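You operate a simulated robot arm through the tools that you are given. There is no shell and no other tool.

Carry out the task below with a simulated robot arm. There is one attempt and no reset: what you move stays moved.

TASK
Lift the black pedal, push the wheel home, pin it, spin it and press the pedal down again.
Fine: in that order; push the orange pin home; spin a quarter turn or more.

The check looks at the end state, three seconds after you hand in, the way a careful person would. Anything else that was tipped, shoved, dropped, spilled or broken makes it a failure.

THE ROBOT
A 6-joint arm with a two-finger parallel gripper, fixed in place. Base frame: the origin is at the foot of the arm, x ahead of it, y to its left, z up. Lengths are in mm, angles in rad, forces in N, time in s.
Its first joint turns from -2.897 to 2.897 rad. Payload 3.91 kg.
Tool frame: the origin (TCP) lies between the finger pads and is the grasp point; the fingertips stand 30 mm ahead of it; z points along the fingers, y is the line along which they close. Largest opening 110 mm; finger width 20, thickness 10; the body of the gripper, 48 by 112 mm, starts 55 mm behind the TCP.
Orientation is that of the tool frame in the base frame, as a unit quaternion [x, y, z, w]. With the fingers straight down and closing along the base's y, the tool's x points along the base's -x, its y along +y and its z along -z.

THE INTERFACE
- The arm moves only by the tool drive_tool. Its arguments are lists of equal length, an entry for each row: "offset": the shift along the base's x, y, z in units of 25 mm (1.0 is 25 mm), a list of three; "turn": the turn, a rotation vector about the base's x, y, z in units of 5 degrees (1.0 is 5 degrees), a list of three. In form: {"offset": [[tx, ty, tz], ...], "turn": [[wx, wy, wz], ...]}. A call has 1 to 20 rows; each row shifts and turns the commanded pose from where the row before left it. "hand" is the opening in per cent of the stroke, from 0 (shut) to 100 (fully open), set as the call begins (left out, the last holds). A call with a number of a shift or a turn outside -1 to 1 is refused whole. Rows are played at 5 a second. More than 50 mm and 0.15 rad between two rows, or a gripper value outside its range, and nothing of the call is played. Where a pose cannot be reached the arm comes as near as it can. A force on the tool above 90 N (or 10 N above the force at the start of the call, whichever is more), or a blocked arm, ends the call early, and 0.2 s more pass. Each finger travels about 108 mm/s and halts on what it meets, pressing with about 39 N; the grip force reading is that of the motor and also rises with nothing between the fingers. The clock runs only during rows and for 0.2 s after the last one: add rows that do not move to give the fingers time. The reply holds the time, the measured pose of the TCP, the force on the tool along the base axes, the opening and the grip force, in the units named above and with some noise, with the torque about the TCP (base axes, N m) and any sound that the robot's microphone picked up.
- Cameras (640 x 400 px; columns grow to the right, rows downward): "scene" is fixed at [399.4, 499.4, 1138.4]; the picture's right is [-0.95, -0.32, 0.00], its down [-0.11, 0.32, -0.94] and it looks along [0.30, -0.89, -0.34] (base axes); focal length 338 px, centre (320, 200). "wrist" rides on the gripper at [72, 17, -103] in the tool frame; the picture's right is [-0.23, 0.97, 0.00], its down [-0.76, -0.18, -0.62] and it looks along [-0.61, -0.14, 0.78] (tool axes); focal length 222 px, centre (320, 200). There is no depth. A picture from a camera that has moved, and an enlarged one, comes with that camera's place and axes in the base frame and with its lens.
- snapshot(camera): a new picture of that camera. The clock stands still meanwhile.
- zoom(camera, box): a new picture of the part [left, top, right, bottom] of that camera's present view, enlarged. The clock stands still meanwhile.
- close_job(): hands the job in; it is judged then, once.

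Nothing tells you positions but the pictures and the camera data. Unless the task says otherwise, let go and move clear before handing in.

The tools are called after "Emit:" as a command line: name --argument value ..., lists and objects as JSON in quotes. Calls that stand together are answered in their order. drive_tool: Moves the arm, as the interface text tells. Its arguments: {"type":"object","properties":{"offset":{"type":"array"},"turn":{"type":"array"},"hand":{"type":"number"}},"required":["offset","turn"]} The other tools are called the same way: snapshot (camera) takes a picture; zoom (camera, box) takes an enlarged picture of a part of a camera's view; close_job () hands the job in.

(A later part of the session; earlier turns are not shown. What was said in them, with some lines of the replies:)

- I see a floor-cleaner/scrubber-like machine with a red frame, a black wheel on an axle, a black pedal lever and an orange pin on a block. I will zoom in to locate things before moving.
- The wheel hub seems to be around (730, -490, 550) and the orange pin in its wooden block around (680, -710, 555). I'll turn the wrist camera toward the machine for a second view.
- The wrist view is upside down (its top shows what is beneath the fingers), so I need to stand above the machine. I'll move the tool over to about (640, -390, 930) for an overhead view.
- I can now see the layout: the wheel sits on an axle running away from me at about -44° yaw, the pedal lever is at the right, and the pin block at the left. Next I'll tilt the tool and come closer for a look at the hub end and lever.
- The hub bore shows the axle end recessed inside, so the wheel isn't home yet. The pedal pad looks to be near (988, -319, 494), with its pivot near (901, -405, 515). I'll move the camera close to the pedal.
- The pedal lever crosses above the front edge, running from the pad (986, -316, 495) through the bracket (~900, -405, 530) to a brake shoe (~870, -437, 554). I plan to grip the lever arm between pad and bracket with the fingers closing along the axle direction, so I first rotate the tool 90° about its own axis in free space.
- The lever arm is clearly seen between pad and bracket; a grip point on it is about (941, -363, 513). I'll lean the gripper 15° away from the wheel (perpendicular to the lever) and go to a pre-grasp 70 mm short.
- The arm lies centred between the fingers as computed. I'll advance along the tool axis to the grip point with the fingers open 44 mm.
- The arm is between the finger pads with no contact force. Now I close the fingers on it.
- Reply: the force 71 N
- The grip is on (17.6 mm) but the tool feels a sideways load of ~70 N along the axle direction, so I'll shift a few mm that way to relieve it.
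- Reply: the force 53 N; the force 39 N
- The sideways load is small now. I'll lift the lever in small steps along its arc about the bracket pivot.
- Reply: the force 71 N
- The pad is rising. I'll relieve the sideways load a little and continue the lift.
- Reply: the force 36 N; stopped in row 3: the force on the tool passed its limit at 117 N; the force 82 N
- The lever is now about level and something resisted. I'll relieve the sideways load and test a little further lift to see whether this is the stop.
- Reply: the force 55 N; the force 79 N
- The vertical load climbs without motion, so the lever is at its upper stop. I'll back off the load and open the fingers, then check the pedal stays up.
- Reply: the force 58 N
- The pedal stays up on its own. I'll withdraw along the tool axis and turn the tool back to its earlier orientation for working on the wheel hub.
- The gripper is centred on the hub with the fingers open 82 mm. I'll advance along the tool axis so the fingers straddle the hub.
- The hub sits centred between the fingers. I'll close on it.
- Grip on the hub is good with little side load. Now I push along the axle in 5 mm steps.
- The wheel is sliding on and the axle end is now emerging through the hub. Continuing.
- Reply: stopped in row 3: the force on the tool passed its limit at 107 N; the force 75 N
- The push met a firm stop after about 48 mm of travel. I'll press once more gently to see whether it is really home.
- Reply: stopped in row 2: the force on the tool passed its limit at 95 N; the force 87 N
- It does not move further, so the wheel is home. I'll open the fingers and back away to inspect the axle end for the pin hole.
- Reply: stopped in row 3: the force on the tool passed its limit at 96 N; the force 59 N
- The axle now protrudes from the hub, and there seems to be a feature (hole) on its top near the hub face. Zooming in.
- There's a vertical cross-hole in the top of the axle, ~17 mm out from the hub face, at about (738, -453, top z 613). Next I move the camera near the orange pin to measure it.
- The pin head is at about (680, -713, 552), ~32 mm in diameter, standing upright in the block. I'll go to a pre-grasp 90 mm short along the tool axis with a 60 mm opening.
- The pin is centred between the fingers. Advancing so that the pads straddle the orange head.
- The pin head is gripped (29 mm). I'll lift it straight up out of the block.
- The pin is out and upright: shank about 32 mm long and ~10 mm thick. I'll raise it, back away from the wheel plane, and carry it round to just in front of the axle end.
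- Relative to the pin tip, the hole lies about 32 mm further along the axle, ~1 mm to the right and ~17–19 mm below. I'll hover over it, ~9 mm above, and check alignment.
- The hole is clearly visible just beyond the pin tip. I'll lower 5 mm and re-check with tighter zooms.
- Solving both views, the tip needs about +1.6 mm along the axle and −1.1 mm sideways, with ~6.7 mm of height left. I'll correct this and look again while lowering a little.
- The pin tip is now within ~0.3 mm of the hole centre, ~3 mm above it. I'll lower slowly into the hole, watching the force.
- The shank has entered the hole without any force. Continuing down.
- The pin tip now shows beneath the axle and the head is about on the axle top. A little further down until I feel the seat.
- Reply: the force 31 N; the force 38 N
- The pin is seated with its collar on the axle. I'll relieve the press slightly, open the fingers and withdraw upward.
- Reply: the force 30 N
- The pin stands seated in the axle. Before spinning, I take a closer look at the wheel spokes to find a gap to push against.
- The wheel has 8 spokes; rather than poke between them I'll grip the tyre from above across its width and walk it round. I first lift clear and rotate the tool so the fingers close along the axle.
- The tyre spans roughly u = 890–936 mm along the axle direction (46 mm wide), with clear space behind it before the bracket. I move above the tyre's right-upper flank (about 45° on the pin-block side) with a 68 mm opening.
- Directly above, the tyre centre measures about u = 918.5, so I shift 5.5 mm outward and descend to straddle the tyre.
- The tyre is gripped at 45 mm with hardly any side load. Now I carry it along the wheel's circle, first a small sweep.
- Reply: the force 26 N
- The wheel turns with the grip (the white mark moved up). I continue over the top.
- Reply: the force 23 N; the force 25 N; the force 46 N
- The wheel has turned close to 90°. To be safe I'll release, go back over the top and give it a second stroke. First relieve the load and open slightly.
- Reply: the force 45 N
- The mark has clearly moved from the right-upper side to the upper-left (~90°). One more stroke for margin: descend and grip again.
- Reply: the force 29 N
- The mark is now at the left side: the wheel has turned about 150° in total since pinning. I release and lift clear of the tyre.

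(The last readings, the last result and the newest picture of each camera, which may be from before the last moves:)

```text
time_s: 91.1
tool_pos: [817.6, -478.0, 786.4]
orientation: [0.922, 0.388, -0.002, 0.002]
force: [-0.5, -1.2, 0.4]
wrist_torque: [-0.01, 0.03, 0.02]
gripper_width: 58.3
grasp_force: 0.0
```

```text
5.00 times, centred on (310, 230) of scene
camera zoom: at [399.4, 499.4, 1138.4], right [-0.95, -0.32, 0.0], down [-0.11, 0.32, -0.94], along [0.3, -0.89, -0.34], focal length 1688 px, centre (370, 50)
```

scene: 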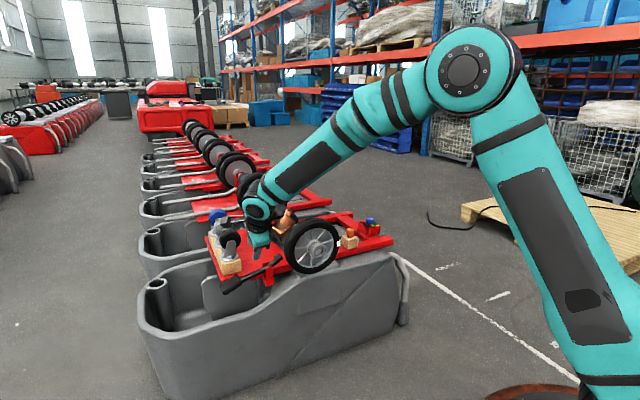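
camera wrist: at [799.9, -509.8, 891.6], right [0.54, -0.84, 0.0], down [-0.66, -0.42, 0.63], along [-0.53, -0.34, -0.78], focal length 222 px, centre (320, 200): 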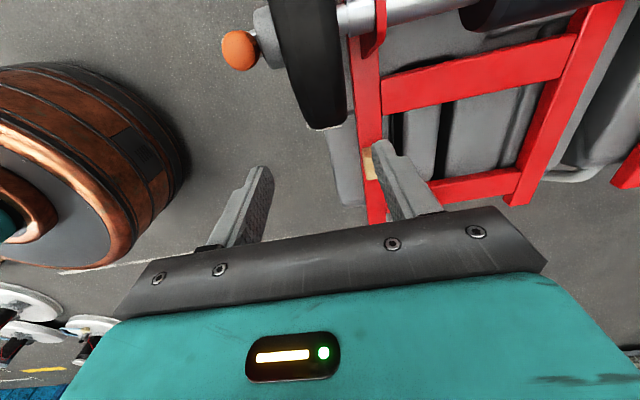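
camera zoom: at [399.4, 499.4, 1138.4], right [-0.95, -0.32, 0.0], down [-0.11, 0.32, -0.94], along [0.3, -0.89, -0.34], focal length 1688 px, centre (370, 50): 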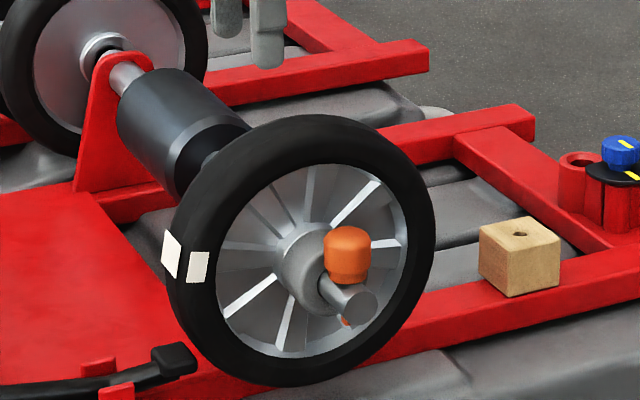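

The pin is still seated and the wheel mark is on the far side. I'll check the gap behind the wheel to make sure it is fully home.

Emit:
zoom --camera "wrist" --box '[310, 90, 380, 150]'

Emit:
zoom --camera "wrist" --box '[270, 100, 340, 170]'

Emit:
zoom --camera "scene" --box '[298, 230, 330, 262]'

```text
6.67 times, centred on (345, 120) of wrist
camera zoom: at [880.3, -436.7, 890.6], right [0.54, -0.84, 0.0], down [-0.66, -0.42, 0.63], along [-0.53, -0.34, -0.78], focal length 1481 px, centre (153, 733)
```

zoom: 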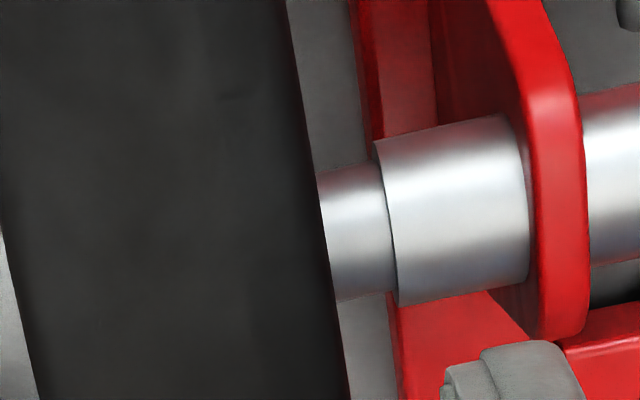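

```text
5.71 times, centred on (305, 135) of wrist
camera zoom: at [880.3, -436.7, 890.6], right [0.54, -0.84, 0.0], down [-0.66, -0.42, 0.63], along [-0.53, -0.34, -0.78], focal length 1269 px, centre (406, 571)
```

zoom: 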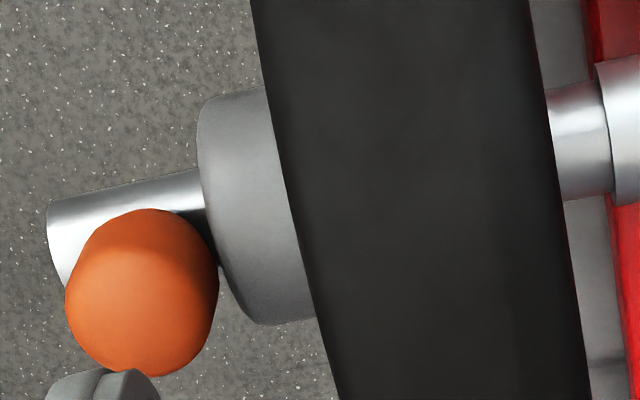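

```text
12.50 times, centred on (314, 246) of scene
camera zoom: at [399.4, 499.4, 1138.4], right [-0.95, -0.32, 0.0], down [-0.11, 0.32, -0.94], along [0.3, -0.89, -0.34], focal length 4219 px, centre (395, -375)
```

zoom: 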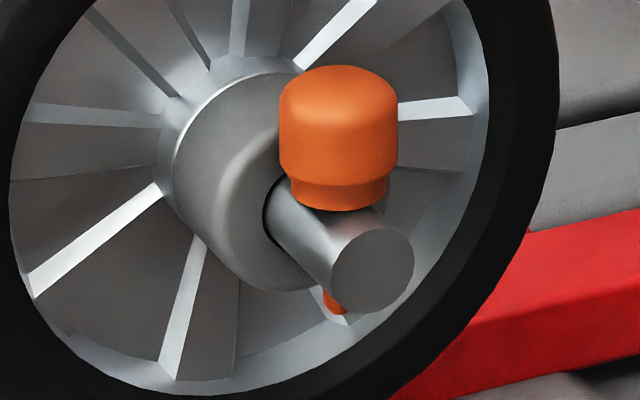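

There's some bare axle visible between tyre and shoulder, so I want to see the rear of the hub to confirm it is home. I shift the camera outward to look behind the wheel.

Emit:
drive_tool --offset '[[0.55, -0.53, 0], [0.55, -0.53, 0], [0.55, -0.53, 0], [0, 0, 0]]' --turn '[[0, 0, 0], [0, 0, 0], [0, 0, 0], [0, 0, 0]]'

Emit:
zoom --camera "wrist" --box '[190, 20, 360, 160]'

Emit:
snapshot --camera "wrist"

```text
time_s: 92.1
tool_pos: [859.5, -518.0, 787.2]
orientation: [0.921, 0.389, -0.003, 0.001]
force: [-0.7, -0.5, 0.0]
wrist_torque: [-0.01, 0.03, 0.0]
gripper_width: 58.4
grasp_force: 0.1
```

```text
2.86 times, centred on (275, 90) of wrist
camera zoom: at [921.9, -476.3, 891.2], right [0.54, -0.84, 0.0], down [-0.66, -0.42, 0.63], along [-0.53, -0.34, -0.78], focal length 635 px, centre (449, 514)
```

zoom: 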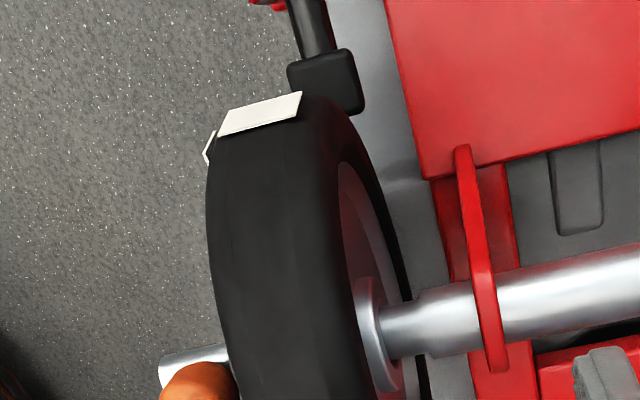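

```text
taken
camera wrist: at [921.9, -476.3, 891.2], right [0.54, -0.84, 0.0], down [-0.66, -0.42, 0.63], along [-0.53, -0.34, -0.78], focal length 222 px, centre (320, 200)
```

wrist: 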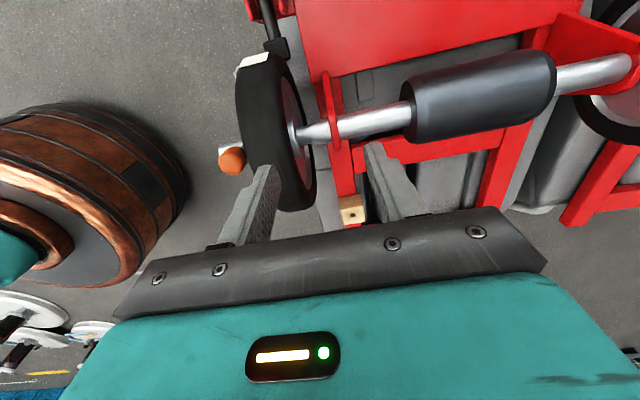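

Emit:
zoom --camera "wrist" --box '[275, 100, 325, 150]'

```text
8.00 times, centred on (300, 125) of wrist
camera zoom: at [921.9, -476.3, 891.2], right [0.54, -0.84, 0.0], down [-0.66, -0.42, 0.63], along [-0.53, -0.34, -0.78], focal length 1777 px, centre (480, 800)
```

zoom: 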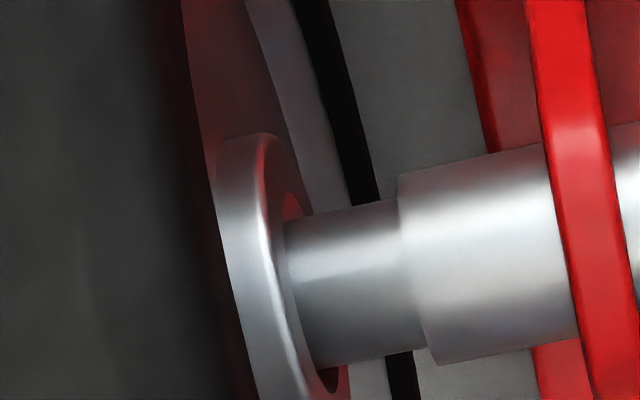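

From behind, there's still bare axle (~19 mm) between the hub's rear face and the shoulder, so the earlier stop may not have been the true home position. I need to see whether the brake shoe or something else blocked it.

Emit:
zoom --camera "scene" --box '[255, 225, 315, 275]'

Emit:
zoom --camera "wrist" --box '[230, 0, 320, 100]'

Emit:
zoom --camera "scene" --box '[200, 120, 330, 220]'

```text
8.00 times, centred on (285, 250) of scene
camera zoom: at [399.4, 499.4, 1138.4], right [-0.95, -0.32, 0.0], down [-0.11, 0.32, -0.94], along [0.3, -0.89, -0.34], focal length 2700 px, centre (600, -200)
```

zoom: 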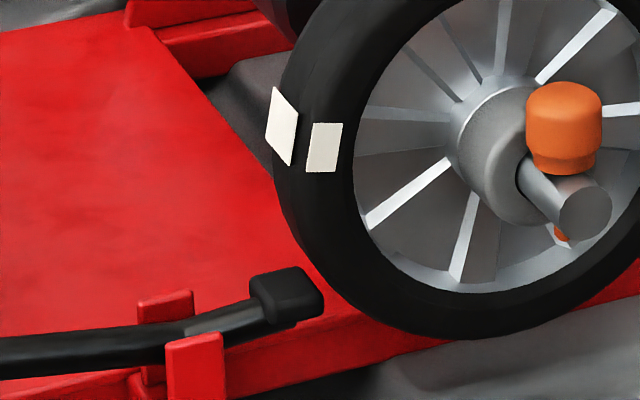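

```text
4.00 times, centred on (275, 50) of wrist
camera zoom: at [921.9, -476.3, 891.2], right [0.54, -0.84, 0.0], down [-0.66, -0.42, 0.63], along [-0.53, -0.34, -0.78], focal length 888 px, centre (500, 800)
```

zoom: 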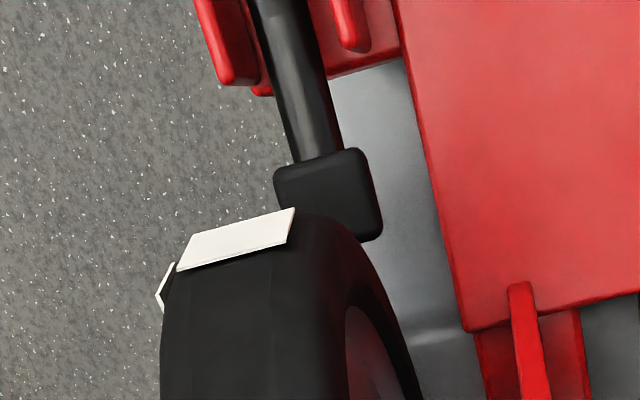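

```text
4.00 times, centred on (265, 170) of scene
camera zoom: at [399.4, 499.4, 1138.4], right [-0.95, -0.32, 0.0], down [-0.11, 0.32, -0.94], along [0.3, -0.89, -0.34], focal length 1350 px, centre (540, 320)
```

zoom: 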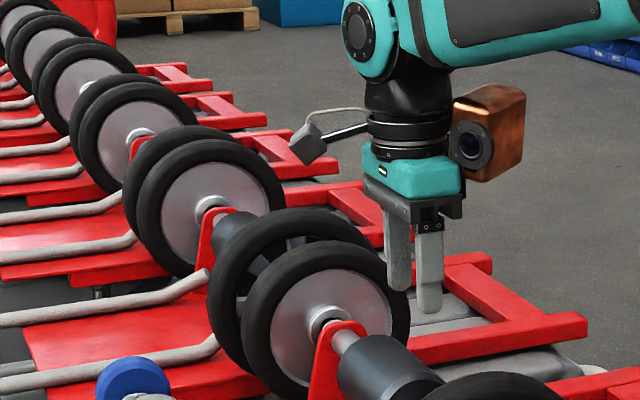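

The shoe looks clear of the tyre, but I want to verify whether the wheel can still slide further in. I'll grip the tyre at the top again and push gently along the axle.

Emit:
drive_tool --offset '[[-0.907, 0.167, 0], [-0.907, 0.167, 0], [-0.907, 0.167, 0], [0, 0, -0.9], [0, 0, -0.9], [0, 0, -0.9], [0, 0, -0.7], [0, 0, 0]]' --turn '[[0, 0, 0], [0, 0, 0], [0, 0, 0], [0, 0, 0], [0, 0, 0], [0, 0, 0], [0, 0, 0], [0, 0, 0]]'

Emit:
drive_tool --offset '[[0, 0, 0], [0, 0, 0], [0, 0, 0]]' --turn '[[0, 0, 0], [0, 0, 0], [0, 0, 0]]' --hand 0

Emit:
zoom --camera "wrist" --box '[210, 0, 430, 220]'

```text
time_s: 93.9
tool_pos: [789.2, -506.3, 702.4]
orientation: [0.922, 0.388, -0.002, 0.002]
force: [-0.8, 0.0, -0.5]
wrist_torque: [-0.01, 0.03, -0.04]
gripper_width: 58.2
grasp_force: 0.1
```

```text
time_s: 94.7
tool_pos: [788.8, -507.1, 702.2]
orientation: [0.922, 0.387, -0.002, 0.001]
force: [3.4, -2.1, -0.6]
wrist_torque: [0.13, -0.04, -0.89]
gripper_width: 45.1
grasp_force: 45.1
```

```text
1.82 times, centred on (320, 110) of wrist
camera zoom: at [853.6, -464.7, 805.6], right [0.54, -0.84, 0.0], down [-0.66, -0.42, 0.63], along [-0.53, -0.34, -0.78], focal length 404 px, centre (320, 364)
```

zoom: 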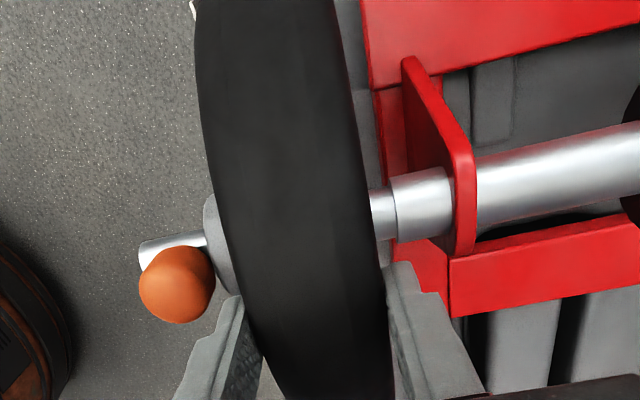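

Emit:
drive_tool --offset '[[0.072, -0.0695, 0], [0.072, -0.0695, 0], [0, 0, 0]]' --turn '[[0, 0, 0], [0, 0, 0], [0, 0, 0]]'

Emit:
zoom --camera "wrist" --box '[210, 0, 430, 220]'

```text
time_s: 95.5
tool_pos: [791.2, -506.8, 702.2]
orientation: [0.921, 0.389, -0.006, -0.004]
force: [-45.6, 45.6, 13.0]
wrist_torque: [0.55, 0.52, -0.87]
gripper_width: 45.5
grasp_force: 45.2
stopped in row 3: the force on the tool passed its limit at 91 N (the readings are from after the stop); the commanded pose is now the measured one
```

```text
1.82 times, centred on (320, 110) of wrist
camera zoom: at [855.5, -465.6, 805.0], right [0.54, -0.84, -0.01], down [-0.65, -0.42, 0.63], along [-0.54, -0.33, -0.78], focal length 404 px, centre (320, 364)
```

zoom: 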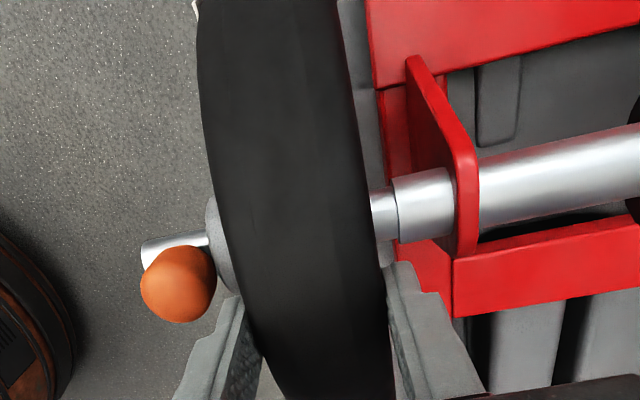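

Even with ~90 N the wheel doesn't budge, and the shoe computes to ~8 mm clear of the tyre, so this hard stop is the home position (the pin head also just clears the hub face there). I relieve the push, release and lift away.

Emit:
drive_tool --offset '[[-0.04, 0.039, 0], [0, 0, 0]]' --turn '[[0, 0, 0], [0, 0, 0]]'

Emit:
drive_tool --offset '[[0, 0, 0], [0, 0, 0]]' --turn '[[0, 0, 0], [0, 0, 0]]' --hand 53

Emit:
drive_tool --offset '[[0, 0, 0.9], [0, 0, 0.9], [0, 0, 0.9], [0, 0, 0.9]]' --turn '[[0, 0, 0], [0, 0, 0], [0, 0, 0], [0, 0, 0]]'

Emit:
zoom --camera "scene" --box '[190, 180, 390, 300]'

Emit:
zoom --camera "scene" --box '[298, 230, 330, 262]'

```text
time_s: 96.1
tool_pos: [790.8, -507.6, 701.6]
orientation: [0.921, 0.388, -0.004, -0.002]
force: [-39.5, 42.8, 14.5]
wrist_torque: [0.13, -0.13, -0.89]
gripper_width: 45.0
grasp_force: 45.2
```

```text
time_s: 96.7
tool_pos: [792.2, -507.9, 699.9]
orientation: [0.922, 0.388, -0.004, -0.002]
force: [-0.3, -0.1, 0.4]
wrist_torque: [0.02, -0.01, 0.02]
gripper_width: 58.3
grasp_force: 0.1
```

```text
time_s: 97.7
tool_pos: [791.8, -509.5, 789.9]
orientation: [0.922, 0.388, -0.004, -0.003]
force: [0.3, -0.5, 0.1]
wrist_torque: [-0.02, 0.0, 0.05]
gripper_width: 58.5
grasp_force: 0.1
```

```text
3.20 times, centred on (290, 240) of scene
camera zoom: at [399.4, 499.4, 1138.4], right [-0.95, -0.32, 0.0], down [-0.11, 0.32, -0.94], along [0.3, -0.89, -0.34], focal length 1080 px, centre (416, 72)
```

zoom: 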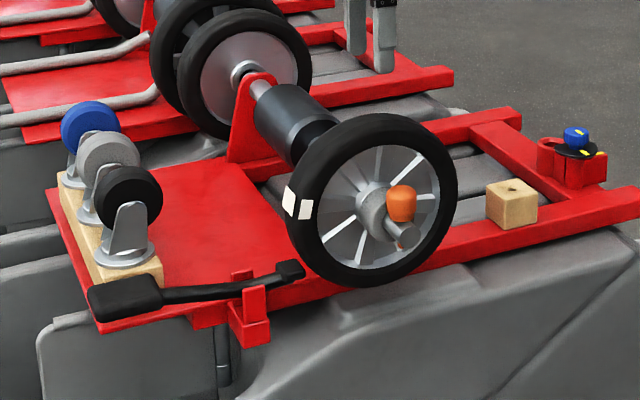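

```text
12.50 times, centred on (314, 246) of scene
camera zoom: at [399.4, 499.4, 1138.4], right [-0.95, -0.32, 0.0], down [-0.11, 0.32, -0.94], along [0.3, -0.89, -0.34], focal length 4219 px, centre (395, -375)
```

zoom: 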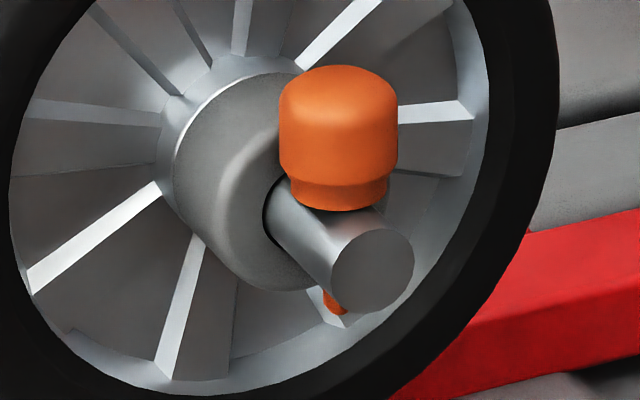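

Everything looks right; to be certain the pin is fully home I'll press on its head from above with closed fingers.

Emit:
drive_tool --offset '[[-0.564, 0.559, 0], [-0.564, 0.559, 0], [-0.564, 0.559, 0], [-0.564, 0.559, 0], [0, 0, -0.9], [0, 0, -0.9], [0, 0, -0.9], [0, 0, 0]]' --turn '[[0, 0, 0], [0, 0, 0], [0, 0, 0], [0, 0, 0], [0, 0, 0], [0, 0, 0], [0, 0, 0], [0, 0, 0]]' --hand 0

Emit:
zoom --camera "scene" --box '[280, 200, 350, 270]'

Emit:
zoom --camera "wrist" --box '[230, 0, 410, 200]'

```text
time_s: 99.5
tool_pos: [734.2, -452.5, 723.3]
orientation: [0.922, 0.388, -0.005, -0.002]
force: [0.3, 0.2, -0.8]
wrist_torque: [0.01, 0.01, -0.01]
gripper_width: 0.0
grasp_force: 37.5
```

```text
5.71 times, centred on (315, 235) of scene
camera zoom: at [399.4, 499.4, 1138.4], right [-0.95, -0.32, 0.0], down [-0.11, 0.32, -0.94], along [0.3, -0.89, -0.34], focal length 1929 px, centre (349, 0)
```

zoom: 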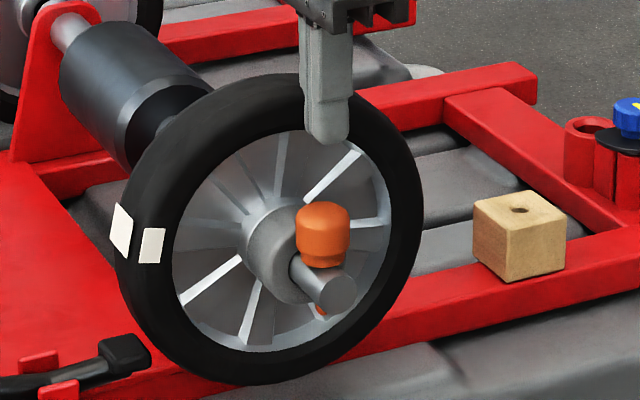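

```text
2.00 times, centred on (320, 100) of wrist
camera zoom: at [798.8, -410.9, 825.7], right [0.54, -0.84, -0.01], down [-0.65, -0.42, 0.63], along [-0.53, -0.33, -0.78], focal length 444 px, centre (320, 400)
```

zoom: 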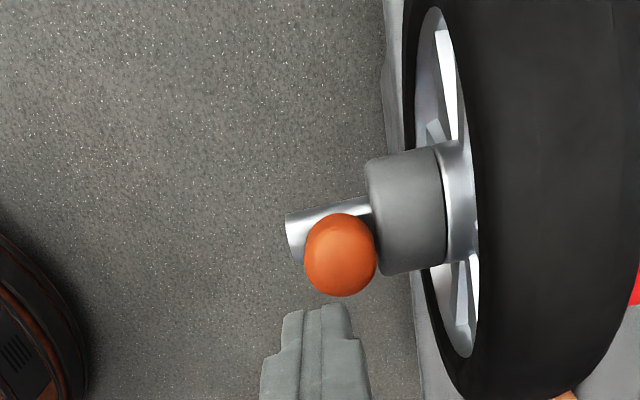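

Emit:
drive_tool --offset '[[0.088, -0.14, -0.5], [0, 0, -0.5], [0, 0, -0.3], [0, 0, 0]]' --turn '[[0, 0, 0], [0, 0, 0], [0, 0, 0], [0, 0, 0]]'

Emit:
zoom --camera "scene" --box '[290, 220, 340, 270]'

Emit:
zoom --camera "wrist" --box '[250, 60, 390, 200]'

```text
time_s: 100.5
tool_pos: [738.1, -455.7, 690.3]
orientation: [0.922, 0.388, -0.005, -0.002]
force: [-0.4, -0.2, 0.4]
wrist_torque: [-0.01, 0.0, -0.04]
gripper_width: 0.0
grasp_force: 38.1
```

```text
8.00 times, centred on (315, 245) of scene
camera zoom: at [399.4, 499.4, 1138.4], right [-0.95, -0.32, 0.0], down [-0.11, 0.32, -0.94], along [0.3, -0.89, -0.34], focal length 2700 px, centre (360, -160)
```

zoom: 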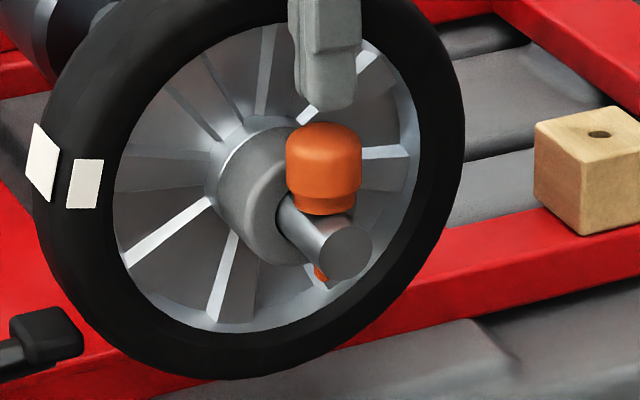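

```text
2.86 times, centred on (320, 130) of wrist
camera zoom: at [801.8, -414.3, 792.9], right [0.54, -0.84, -0.01], down [-0.65, -0.42, 0.63], along [-0.53, -0.33, -0.78], focal length 635 px, centre (320, 400)
```

zoom: 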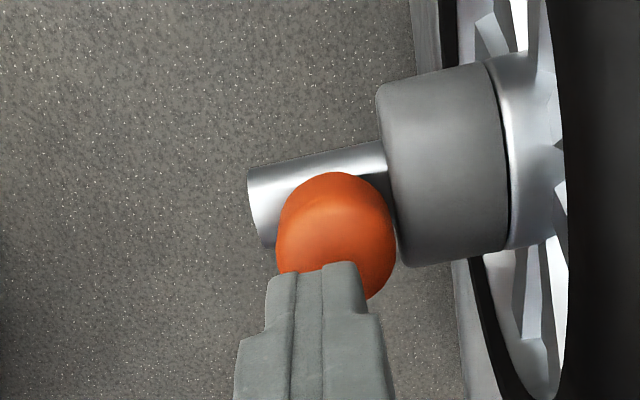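

Emit:
drive_tool --offset '[[0, 0, -0.16], [0, 0, -0.1], [0, 0, -0.06], [0, 0, -0.06], [0, 0, 0]]' --turn '[[0, 0, 0], [0, 0, 0], [0, 0, 0], [0, 0, 0], [0, 0, 0]]'

Emit:
zoom --camera "scene" --box '[290, 220, 340, 270]'

```text
time_s: 101.7
tool_pos: [738.7, -456.1, 681.3]
orientation: [0.921, 0.389, -0.005, -0.001]
force: [0.3, -0.1, 0.6]
wrist_torque: [-0.04, 0.02, 0.0]
gripper_width: 0.0
grasp_force: 37.1
```

```text
8.00 times, centred on (315, 245) of scene
camera zoom: at [399.4, 499.4, 1138.4], right [-0.95, -0.32, 0.0], down [-0.11, 0.32, -0.94], along [0.3, -0.89, -0.34], focal length 2700 px, centre (360, -160)
```

zoom: 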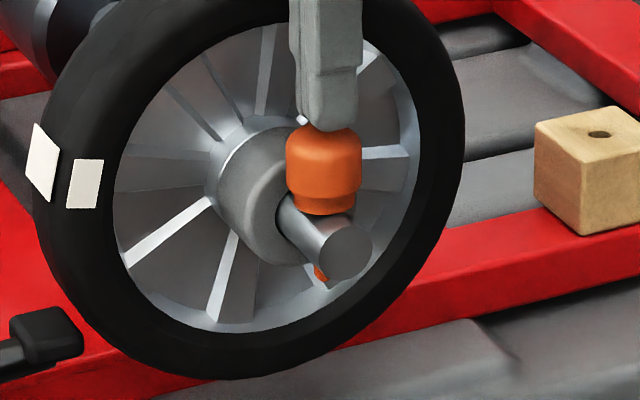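

Emit:
drive_tool --offset '[[0, 0, -0.08], [0, 0, -0.06], [0, 0, -0.06], [0, 0, 0]]' --turn '[[0, 0, 0], [0, 0, 0], [0, 0, 0], [0, 0, 0]]'

```text
time_s: 102.7
tool_pos: [737.6, -456.3, 675.7]
orientation: [0.922, 0.387, -0.004, -0.001]
force: [-0.7, 0.3, 0.4]
wrist_torque: [-0.03, 0.0, 0.01]
gripper_width: 0.0
grasp_force: 37.9
```

Emit:
drive_tool --offset '[[0, 0, -0.06], [0, 0, -0.06], [0, 0, -0.06], [0, 0, 0]]' --turn '[[0, 0, 0], [0, 0, 0], [0, 0, 0], [0, 0, 0]]'

Emit:
zoom --camera "scene" --box '[290, 220, 340, 270]'

```text
time_s: 103.7
tool_pos: [736.4, -455.0, 673.6]
orientation: [0.921, 0.389, -0.004, -0.001]
force: [0.9, 1.2, 43.8]
wrist_torque: [0.09, -0.13, 0.01]
gripper_width: 0.0
grasp_force: 37.5
```

```text
8.00 times, centred on (315, 245) of scene
camera zoom: at [399.4, 499.4, 1138.4], right [-0.95, -0.32, 0.0], down [-0.11, 0.32, -0.94], along [0.3, -0.89, -0.34], focal length 2700 px, centre (360, -160)
```

zoom: 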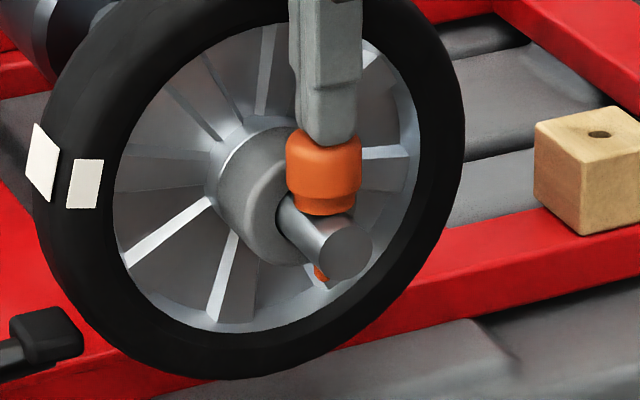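

Firm contact (≈44 N) and the pin does not move any lower: it is home. I now lift away and carry the tool round to above the raised pedal pad (about (986, -313, 550)), tilting outward 30°.

Emit:
drive_tool --offset '[[0, 0, 0.95], [0, 0, 0.95], [0, 0, 0.95], [0.628, 0.65, 0], [0.628, 0.65, 0], [0.628, 0.65, 0], [0.628, 0.65, 0], [0.628, 0.65, 0], [0.628, 0.65, 0], [0.628, 0.65, 0], [0.628, 0.65, 0], [0.628, 0.65, 0], [0.628, 0.65, 0], [0.628, 0.65, 0], [0.628, 0.65, 0], [0, 0, 0]]' --turn '[[0, 0, 0], [0, 0, 0], [0, 0, 0], [0, 0, 0], [0, 0, 0], [0, 0, 0], [0, 0, 0], [0, 0, 0], [0, 0, 0], [-0.7014, -0.7128, 0], [-0.7014, -0.7128, 0], [-0.7014, -0.7128, 0], [-0.7014, -0.7128, 0], [-0.7014, -0.7128, 0], [-0.7014, -0.7128, 0], [0, 0, 0]]'

Emit:
snapshot --camera "wrist"

Emit:
zoom --camera "scene" --box '[190, 170, 350, 300]'

```text
time_s: 107.1
tool_pos: [925.9, -260.3, 742.9]
orientation: [0.891, 0.375, 0.096, 0.237]
force: [0.1, 0.3, 0.6]
wrist_torque: [0.0, 0.0, 0.0]
gripper_width: 0.1
grasp_force: 37.7
```

```text
taken
camera wrist: at [951.4, -180.9, 840.8], right [0.45, -0.75, 0.48], down [-0.86, -0.22, 0.46], along [-0.24, -0.62, -0.75], focal length 222 px, centre (320, 200)
```

wrist: 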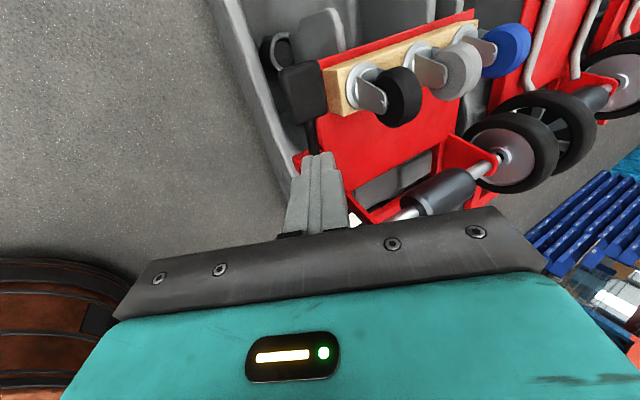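

```text
3.08 times, centred on (270, 235) of scene
camera zoom: at [399.4, 499.4, 1138.4], right [-0.95, -0.32, 0.0], down [-0.11, 0.32, -0.94], along [0.3, -0.89, -0.34], focal length 1039 px, centre (474, 92)
```

zoom: 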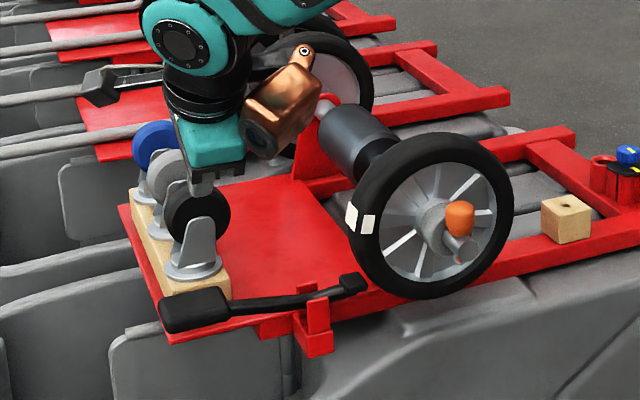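

Emit:
drive_tool --offset '[[0.665, -0.656, 0], [0.665, -0.656, 0], [0.665, -0.656, 0], [0, 0, -0.9], [0, 0, -0.9], [0, 0, -0.9], [0, 0, -0.9], [0, 0, -0.9], [0, 0, 0]]' --turn '[[0, 0, 0], [0, 0, 0], [0, 0, 0], [0, 0, 0], [0, 0, 0], [0, 0, 0], [0, 0, 0], [0, 0, 0], [0, 0, 0]]'

Emit:
zoom --camera "wrist" --box '[220, 0, 440, 220]'

Emit:
zoom --camera "scene" --box '[200, 200, 310, 300]'

```text
time_s: 109.1
tool_pos: [976.8, -310.0, 629.9]
orientation: [0.891, 0.375, 0.095, 0.237]
force: [0.0, -0.5, -0.8]
wrist_torque: [-0.02, -0.03, 0.02]
gripper_width: 0.0
grasp_force: 37.9
```

```text
1.82 times, centred on (330, 110) of wrist
camera zoom: at [1001.9, -231.1, 727.7], right [0.45, -0.75, 0.48], down [-0.86, -0.22, 0.46], along [-0.24, -0.62, -0.75], focal length 404 px, centre (302, 364)
```

zoom: 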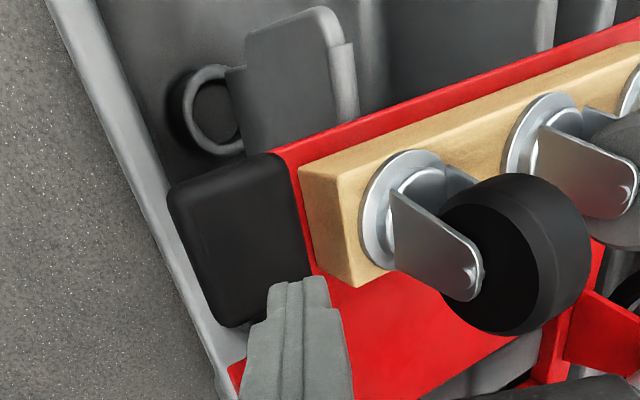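

```text
4.00 times, centred on (255, 250) of scene
camera zoom: at [399.4, 499.4, 1138.4], right [-0.95, -0.32, 0.0], down [-0.11, 0.32, -0.94], along [0.3, -0.89, -0.34], focal length 1350 px, centre (580, 0)
```

zoom: 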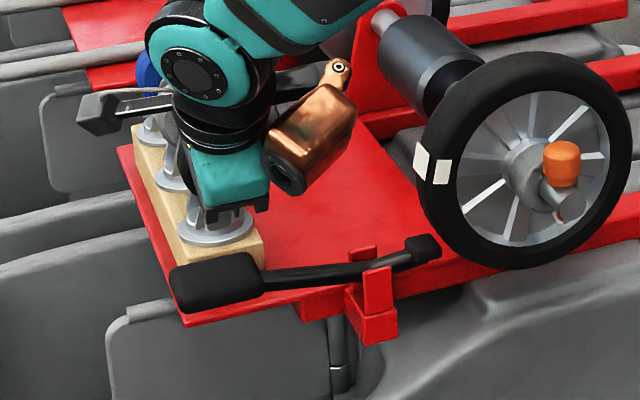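

The fingertips are above the pad (contact point inside it). I lower to the pad and then press it down in small steps.

Emit:
drive_tool --offset '[[0, 0, -0.4], [0, 0, -0.4], [0, 0, -0.4], [0, 0, -0.2], [0, 0, 0]]' --turn '[[0, 0, 0], [0, 0, 0], [0, 0, 0], [0, 0, 0], [0, 0, 0]]'

Emit:
zoom --camera "scene" --box '[200, 200, 310, 300]'

Emit:
zoom --camera "wrist" --box '[220, 0, 440, 220]'

```text
time_s: 110.3
tool_pos: [976.8, -308.8, 595.8]
orientation: [0.892, 0.374, 0.095, 0.237]
force: [0.4, 0.6, -0.1]
wrist_torque: [0.03, 0.02, 0.02]
gripper_width: 0.0
grasp_force: 37.4
```

```text
4.00 times, centred on (255, 250) of scene
camera zoom: at [399.4, 499.4, 1138.4], right [-0.95, -0.32, 0.0], down [-0.11, 0.32, -0.94], along [0.3, -0.89, -0.34], focal length 1350 px, centre (580, 0)
```

zoom: 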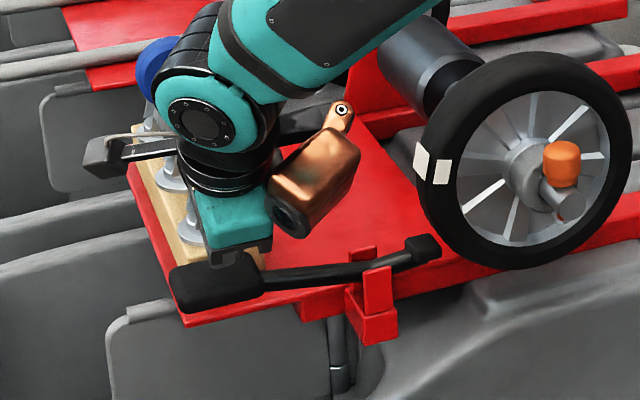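

```text
1.82 times, centred on (330, 110) of wrist
camera zoom: at [1001.8, -231.2, 693.0], right [0.45, -0.75, 0.48], down [-0.86, -0.22, 0.46], along [-0.24, -0.62, -0.75], focal length 404 px, centre (302, 364)
```

zoom: 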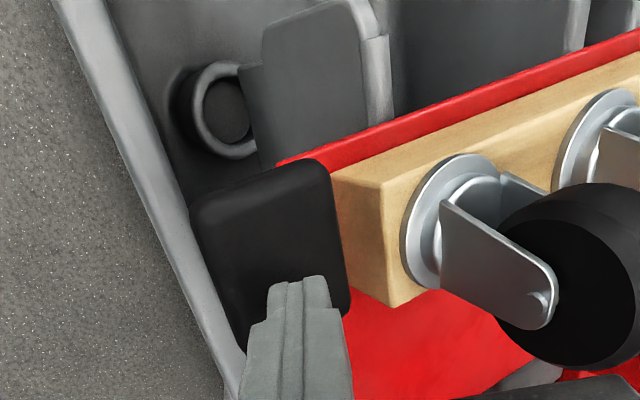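

Emit:
drive_tool --offset '[[0, 0, -0.16], [0, 0, -0.16], [0, 0, -0.16], [0, 0, 0]]' --turn '[[0, 0, 0], [0, 0, 0], [0, 0, 0], [0, 0, 0]]'

```text
time_s: 111.3
tool_pos: [975.5, -309.8, 584.1]
orientation: [0.891, 0.375, 0.095, 0.237]
force: [1.0, 1.4, 1.2]
wrist_torque: [0.01, -0.06, 0.02]
gripper_width: 0.1
grasp_force: 37.8
```

Emit:
drive_tool --offset '[[0, 0, -0.16], [0, 0, -0.16], [0, 0, -0.16], [0, 0, 0]]' --turn '[[0, 0, 0], [0, 0, 0], [0, 0, 0], [0, 0, 0]]'

Emit:
zoom --camera "scene" --box '[200, 200, 310, 300]'

Emit:
zoom --camera "wrist" --box '[220, 0, 440, 220]'

```text
time_s: 112.3
tool_pos: [975.5, -309.0, 571.0]
orientation: [0.891, 0.375, 0.095, 0.238]
force: [1.8, 0.7, 2.2]
wrist_torque: [-0.01, -0.07, 0.0]
gripper_width: 0.0
grasp_force: 38.1
```

```text
4.00 times, centred on (255, 250) of scene
camera zoom: at [399.4, 499.4, 1138.4], right [-0.95, -0.32, 0.0], down [-0.11, 0.32, -0.94], along [0.3, -0.89, -0.34], focal length 1350 px, centre (580, 0)
```

zoom: 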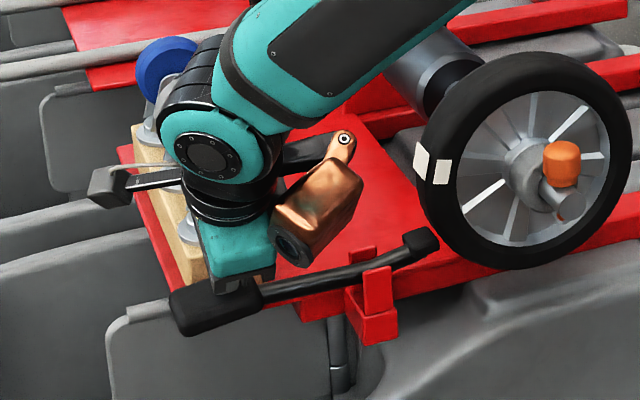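

```text
1.82 times, centred on (330, 110) of wrist
camera zoom: at [1000.9, -230.7, 669.3], right [0.45, -0.75, 0.48], down [-0.86, -0.22, 0.46], along [-0.24, -0.62, -0.75], focal length 404 px, centre (302, 364)
```

zoom: 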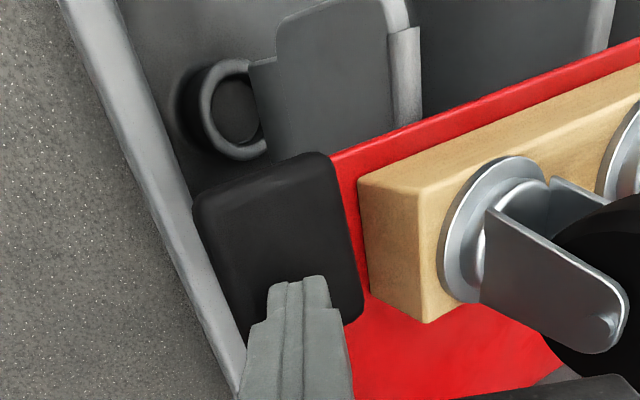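

The pedal is going down easily. I continue pressing.

Emit:
drive_tool --offset '[[0, 0, -0.16], [0, 0, -0.16], [0, 0, -0.16], [0, 0, -0.16], [0, 0, 0]]' --turn '[[0, 0, 0], [0, 0, 0], [0, 0, 0], [0, 0, 0], [0, 0, 0]]'

Emit:
zoom --camera "scene" --box '[200, 200, 310, 300]'

Emit:
zoom --camera "wrist" --box '[220, 0, 440, 220]'

```text
time_s: 113.5
tool_pos: [975.9, -310.4, 554.3]
orientation: [0.892, 0.374, 0.095, 0.237]
force: [1.2, -0.1, 0.6]
wrist_torque: [-0.03, 0.01, 0.0]
gripper_width: 0.0
grasp_force: 37.8
```

```text
4.00 times, centred on (255, 250) of scene
camera zoom: at [399.4, 499.4, 1138.4], right [-0.95, -0.32, 0.0], down [-0.11, 0.32, -0.94], along [0.3, -0.89, -0.34], focal length 1350 px, centre (580, 0)
```

zoom: 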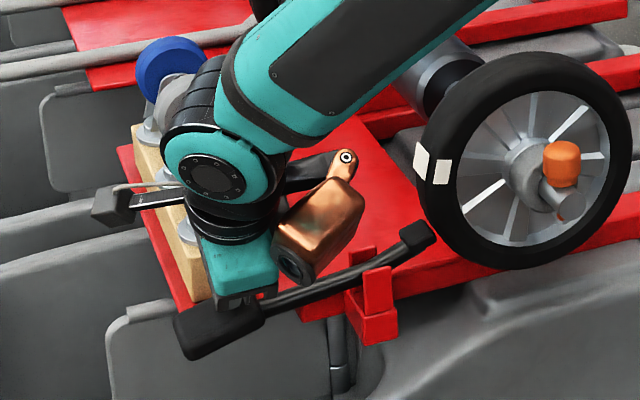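

```text
1.82 times, centred on (330, 110) of wrist
camera zoom: at [1001.0, -232.0, 653.2], right [0.45, -0.75, 0.48], down [-0.86, -0.22, 0.46], along [-0.24, -0.62, -0.75], focal length 404 px, centre (302, 364)
```

zoom: 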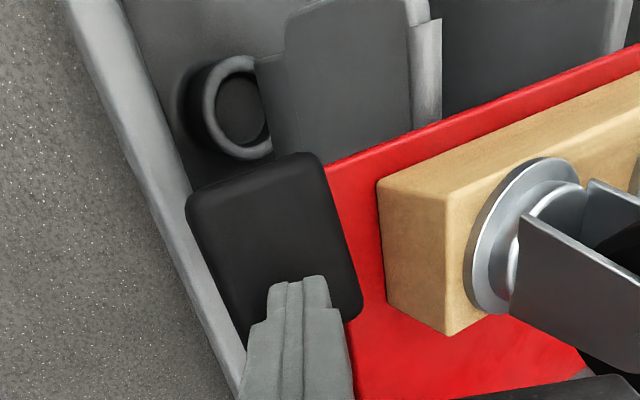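

Emit:
drive_tool --offset '[[0, 0, -0.12], [0, 0, -0.12], [0, 0, -0.12], [0, 0, 0]]' --turn '[[0, 0, 0], [0, 0, 0], [0, 0, 0], [0, 0, 0]]'

Emit:
zoom --camera "scene" --box '[200, 200, 310, 300]'

```text
time_s: 114.5
tool_pos: [977.8, -311.1, 545.9]
orientation: [0.891, 0.375, 0.096, 0.236]
force: [0.9, 1.1, 0.0]
wrist_torque: [0.0, -0.03, 0.0]
gripper_width: 0.2
grasp_force: 37.9
```

```text
4.00 times, centred on (255, 250) of scene
camera zoom: at [399.4, 499.4, 1138.4], right [-0.95, -0.32, 0.0], down [-0.11, 0.32, -0.94], along [0.3, -0.89, -0.34], focal length 1350 px, centre (580, 0)
```

zoom: 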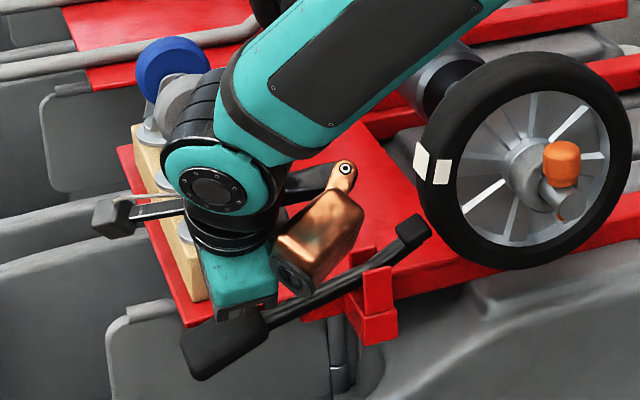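

Emit:
drive_tool --offset '[[0, 0, -0.08], [0, 0, -0.08], [0, 0, -0.08], [0, 0, 0]]' --turn '[[0, 0, 0], [0, 0, 0], [0, 0, 0], [0, 0, 0]]'

Emit:
zoom --camera "scene" --box '[200, 200, 310, 300]'

```text
time_s: 115.5
tool_pos: [976.1, -311.1, 539.5]
orientation: [0.891, 0.374, 0.096, 0.237]
force: [0.2, -0.3, 0.2]
wrist_torque: [-0.01, 0.02, 0.01]
gripper_width: 0.0
grasp_force: 38.0
```

```text
4.00 times, centred on (255, 250) of scene
camera zoom: at [399.4, 499.4, 1138.4], right [-0.95, -0.32, 0.0], down [-0.11, 0.32, -0.94], along [0.3, -0.89, -0.34], focal length 1350 px, centre (580, 0)
```

zoom: 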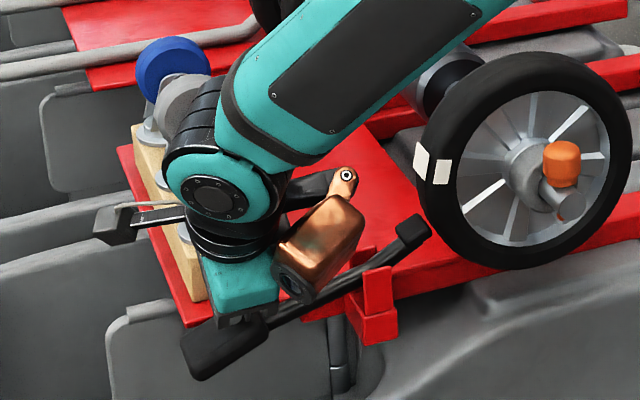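

The pad appears to have dropped to its lower stop ahead of the fingers. I press on until I feel firm contact to be sure.

Emit:
drive_tool --offset '[[0, 0, -0.08], [0, 0, -0.08], [0, 0, -0.08], [0, 0, 0]]' --turn '[[0, 0, 0], [0, 0, 0], [0, 0, 0], [0, 0, 0]]'

Emit:
zoom --camera "wrist" --box '[220, 0, 440, 220]'

```text
time_s: 116.5
tool_pos: [976.5, -310.2, 537.3]
orientation: [0.891, 0.374, 0.097, 0.238]
force: [2.8, -1.8, 33.5]
wrist_torque: [-0.44, -0.03, 0.06]
gripper_width: 0.0
grasp_force: 37.4
```

```text
1.82 times, centred on (330, 110) of wrist
camera zoom: at [1001.3, -231.4, 635.2], right [0.45, -0.75, 0.49], down [-0.86, -0.22, 0.46], along [-0.24, -0.62, -0.75], focal length 404 px, centre (302, 364)
```

zoom: 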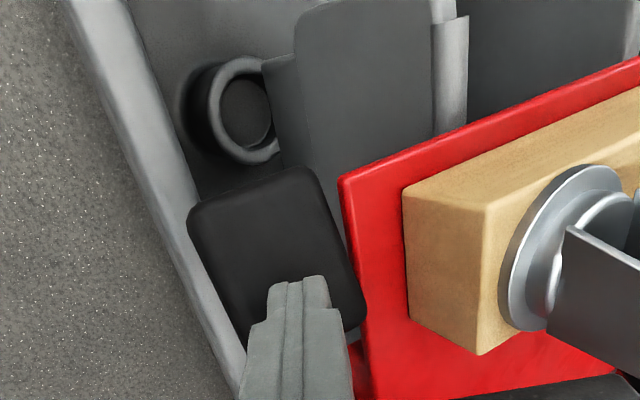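

Firm resistance at ~34 N: the pedal is on its lower stop. I withdraw straight up and clear, then inspect the final state.

Emit:
drive_tool --offset '[[0, 0, 0.5], [0, 0, 0.9], [0, 0, 0.9], [0, 0, 0.9], [0, 0, 0.9], [-0.5, 0.48, 0.8], [-0.6, 0.58, 0.8], [-0.6, 0.58, 0.8], [-0.6, 0.58, 0.8], [-0.6, 0.58, 0.5], [-0.6, 0.58, 0.5], [0, 0, 0]]' --turn '[[0, 0, 0], [0, 0, 0], [0, 0, 0], [0, 0, 0], [0, 0, 0], [0, 0, 0], [0, 0, 0], [0, 0, 0], [0, 0, 0], [0, 0, 0], [0, 0, 0], [0, 0, 0]]'

Emit:
zoom --camera "scene" --box '[190, 180, 410, 318]'

Emit:
zoom --camera "scene" --box '[190, 200, 300, 300]'

Emit:
zoom --camera "scene" --box '[290, 220, 340, 270]'

Emit:
snapshot --camera "scene"

```text
time_s: 119.1
tool_pos: [887.0, -224.3, 744.0]
orientation: [0.891, 0.374, 0.096, 0.237]
force: [0.3, 0.2, -0.3]
wrist_torque: [-0.01, 0.0, 0.02]
gripper_width: 0.2
grasp_force: 37.8
```

```text
2.90 times, centred on (300, 249) of scene
camera zoom: at [399.4, 499.4, 1138.4], right [-0.95, -0.32, 0.0], down [-0.11, 0.32, -0.94], along [0.3, -0.89, -0.34], focal length 978 px, centre (378, 58)
```

zoom: 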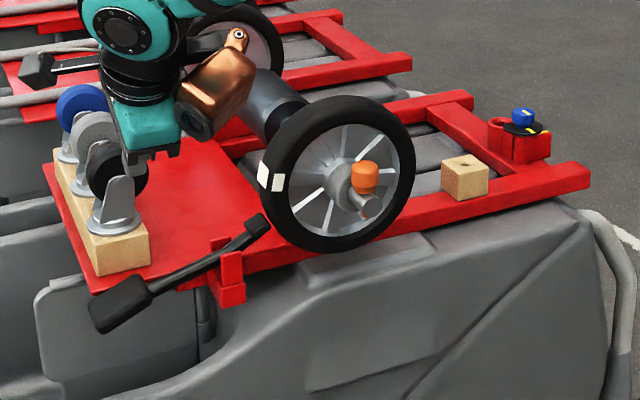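

```text
4.00 times, centred on (245, 250) of scene
camera zoom: at [399.4, 499.4, 1138.4], right [-0.95, -0.32, 0.0], down [-0.11, 0.32, -0.94], along [0.3, -0.89, -0.34], focal length 1350 px, centre (620, 0)
```

zoom: 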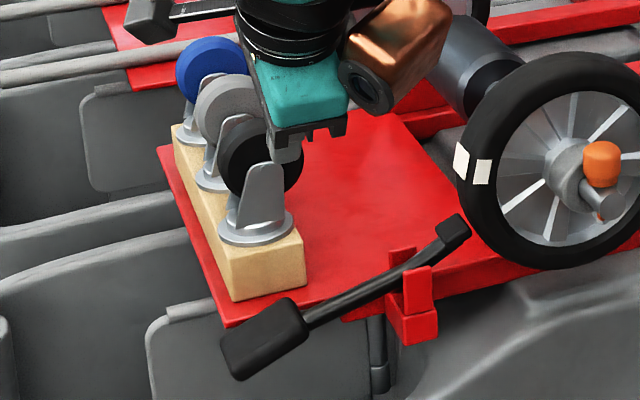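

```text
8.00 times, centred on (315, 245) of scene
camera zoom: at [399.4, 499.4, 1138.4], right [-0.95, -0.32, 0.0], down [-0.11, 0.32, -0.94], along [0.3, -0.89, -0.34], focal length 2700 px, centre (360, -160)
```

zoom: 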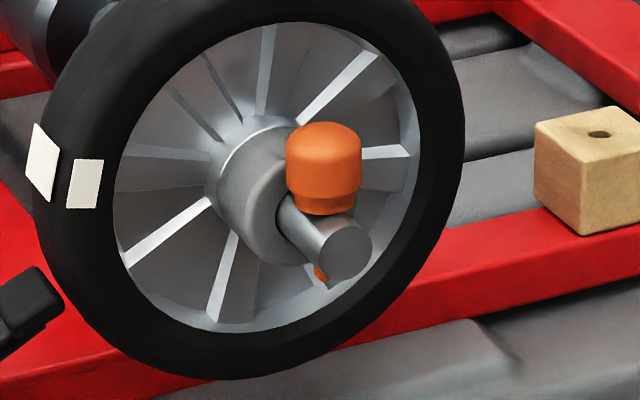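

```text
taken
```

scene: 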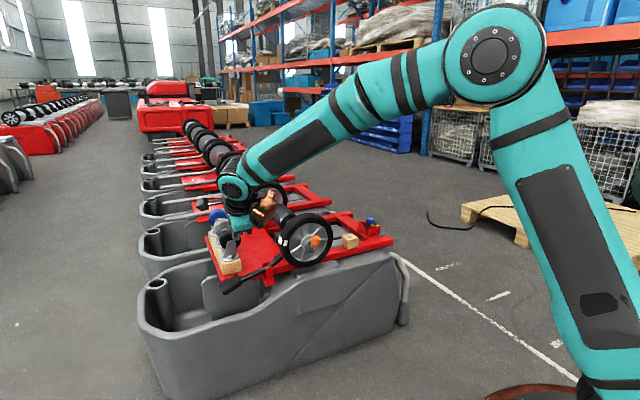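

The pedal is back at its original low position, the pin is seated, the wheel is home and turned (mark now on the opposite side), and nothing else has moved. I move the arm well clear before handing in.

Emit:
drive_tool --offset '[[-0.6, 0.3, 0.7], [-0.8, 0.2, 0.5], [-0.8, 0.2, 0.5], [-0.8, 0.2, 0.5], [-0.8, 0.2, 0.3], [-0.8, 0.2, 0.3], [-0.8, 0.2, 0.3], [-0.8, 0.2, 0.3], [0, 0, 0], [0, 0, 0]]' --turn '[[0, 0, 0], [0, 0, 0], [0, 0, 0], [0, 0, 0], [0, 0, 0], [0, 0, 0], [0, 0, 0], [0, 0, 0], [0, 0, 0], [0, 0, 0]]' --hand 50

Emit:
zoom --camera "scene" --box '[190, 180, 410, 318]'

Emit:
zoom --camera "scene" --box '[250, 210, 320, 275]'

```text
time_s: 121.3
tool_pos: [733.7, -181.9, 826.6]
orientation: [0.892, 0.374, 0.095, 0.236]
force: [1.3, -0.2, -0.6]
wrist_torque: [-0.05, 0.0, -0.01]
gripper_width: 54.7
grasp_force: 0.0
```

```text
2.90 times, centred on (300, 249) of scene
camera zoom: at [399.4, 499.4, 1138.4], right [-0.95, -0.32, 0.0], down [-0.11, 0.32, -0.94], along [0.3, -0.89, -0.34], focal length 978 px, centre (378, 58)
```

zoom: 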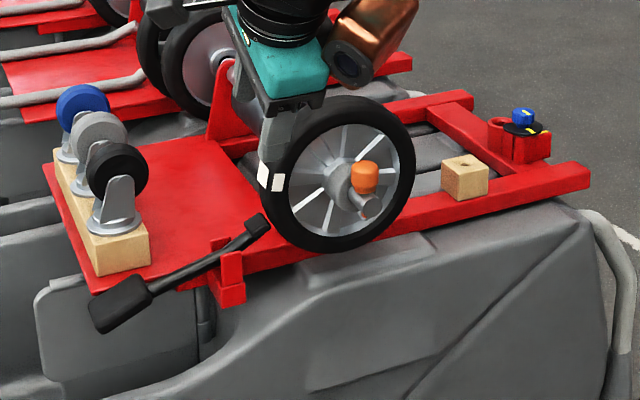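

```text
6.15 times, centred on (285, 242) of scene
camera zoom: at [399.4, 499.4, 1138.4], right [-0.95, -0.32, 0.0], down [-0.11, 0.32, -0.94], along [0.3, -0.89, -0.34], focal length 2077 px, centre (535, -62)
```

zoom: 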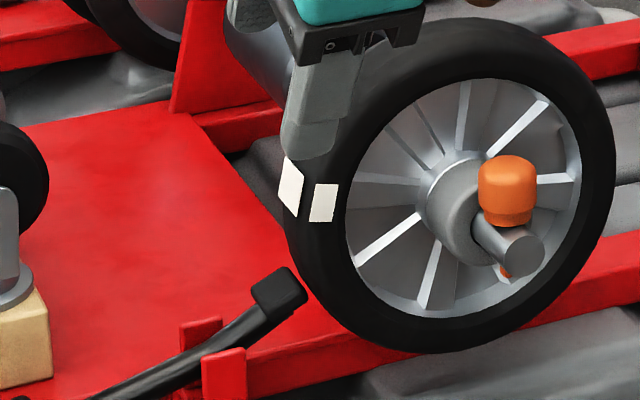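

Pedal down, wheel home, orange pin seated in the axle and the wheel turned well over a quarter turn; casters, block and knob are where they were and the arm is clear. I hand in the job.

Emit:
close_job

```text
The job is handed in.
```

I've handed the job in. All five steps were done in order, but I can't be sure the wheel is as far home as it should go. I have no verdict back yet.

1. **Pedal lifted:** I raised it by its lever to its upper stop, and it stayed up on its own.
2. **Wheel pushed home:** It slid about 48 mm and then stopped hard. Pushing again at up to about 90 N did not move it. From behind, though, I could still see about 14 mm of bare axle between the hub and the shoulder on the axle. I took the hard stop as home, because the brake shoe looked clear of the tyre and the pin head only just clears the hub there.
3. **Orange pin:** It sits in the cross-hole with its collar on the axle and its tip showing underneath. I pressed its head with about 44 N and it went no lower.
4. **Wheel spun:** It turned roughly 145° after pinning. It had also slipped about 25° earlier, when I let go of the hub.
5. **Pedal pressed down:** It is back on its lower stop, where it started.

The casters, the wooden block and the blue knob look undisturbed, and the arm is clear of the machine.
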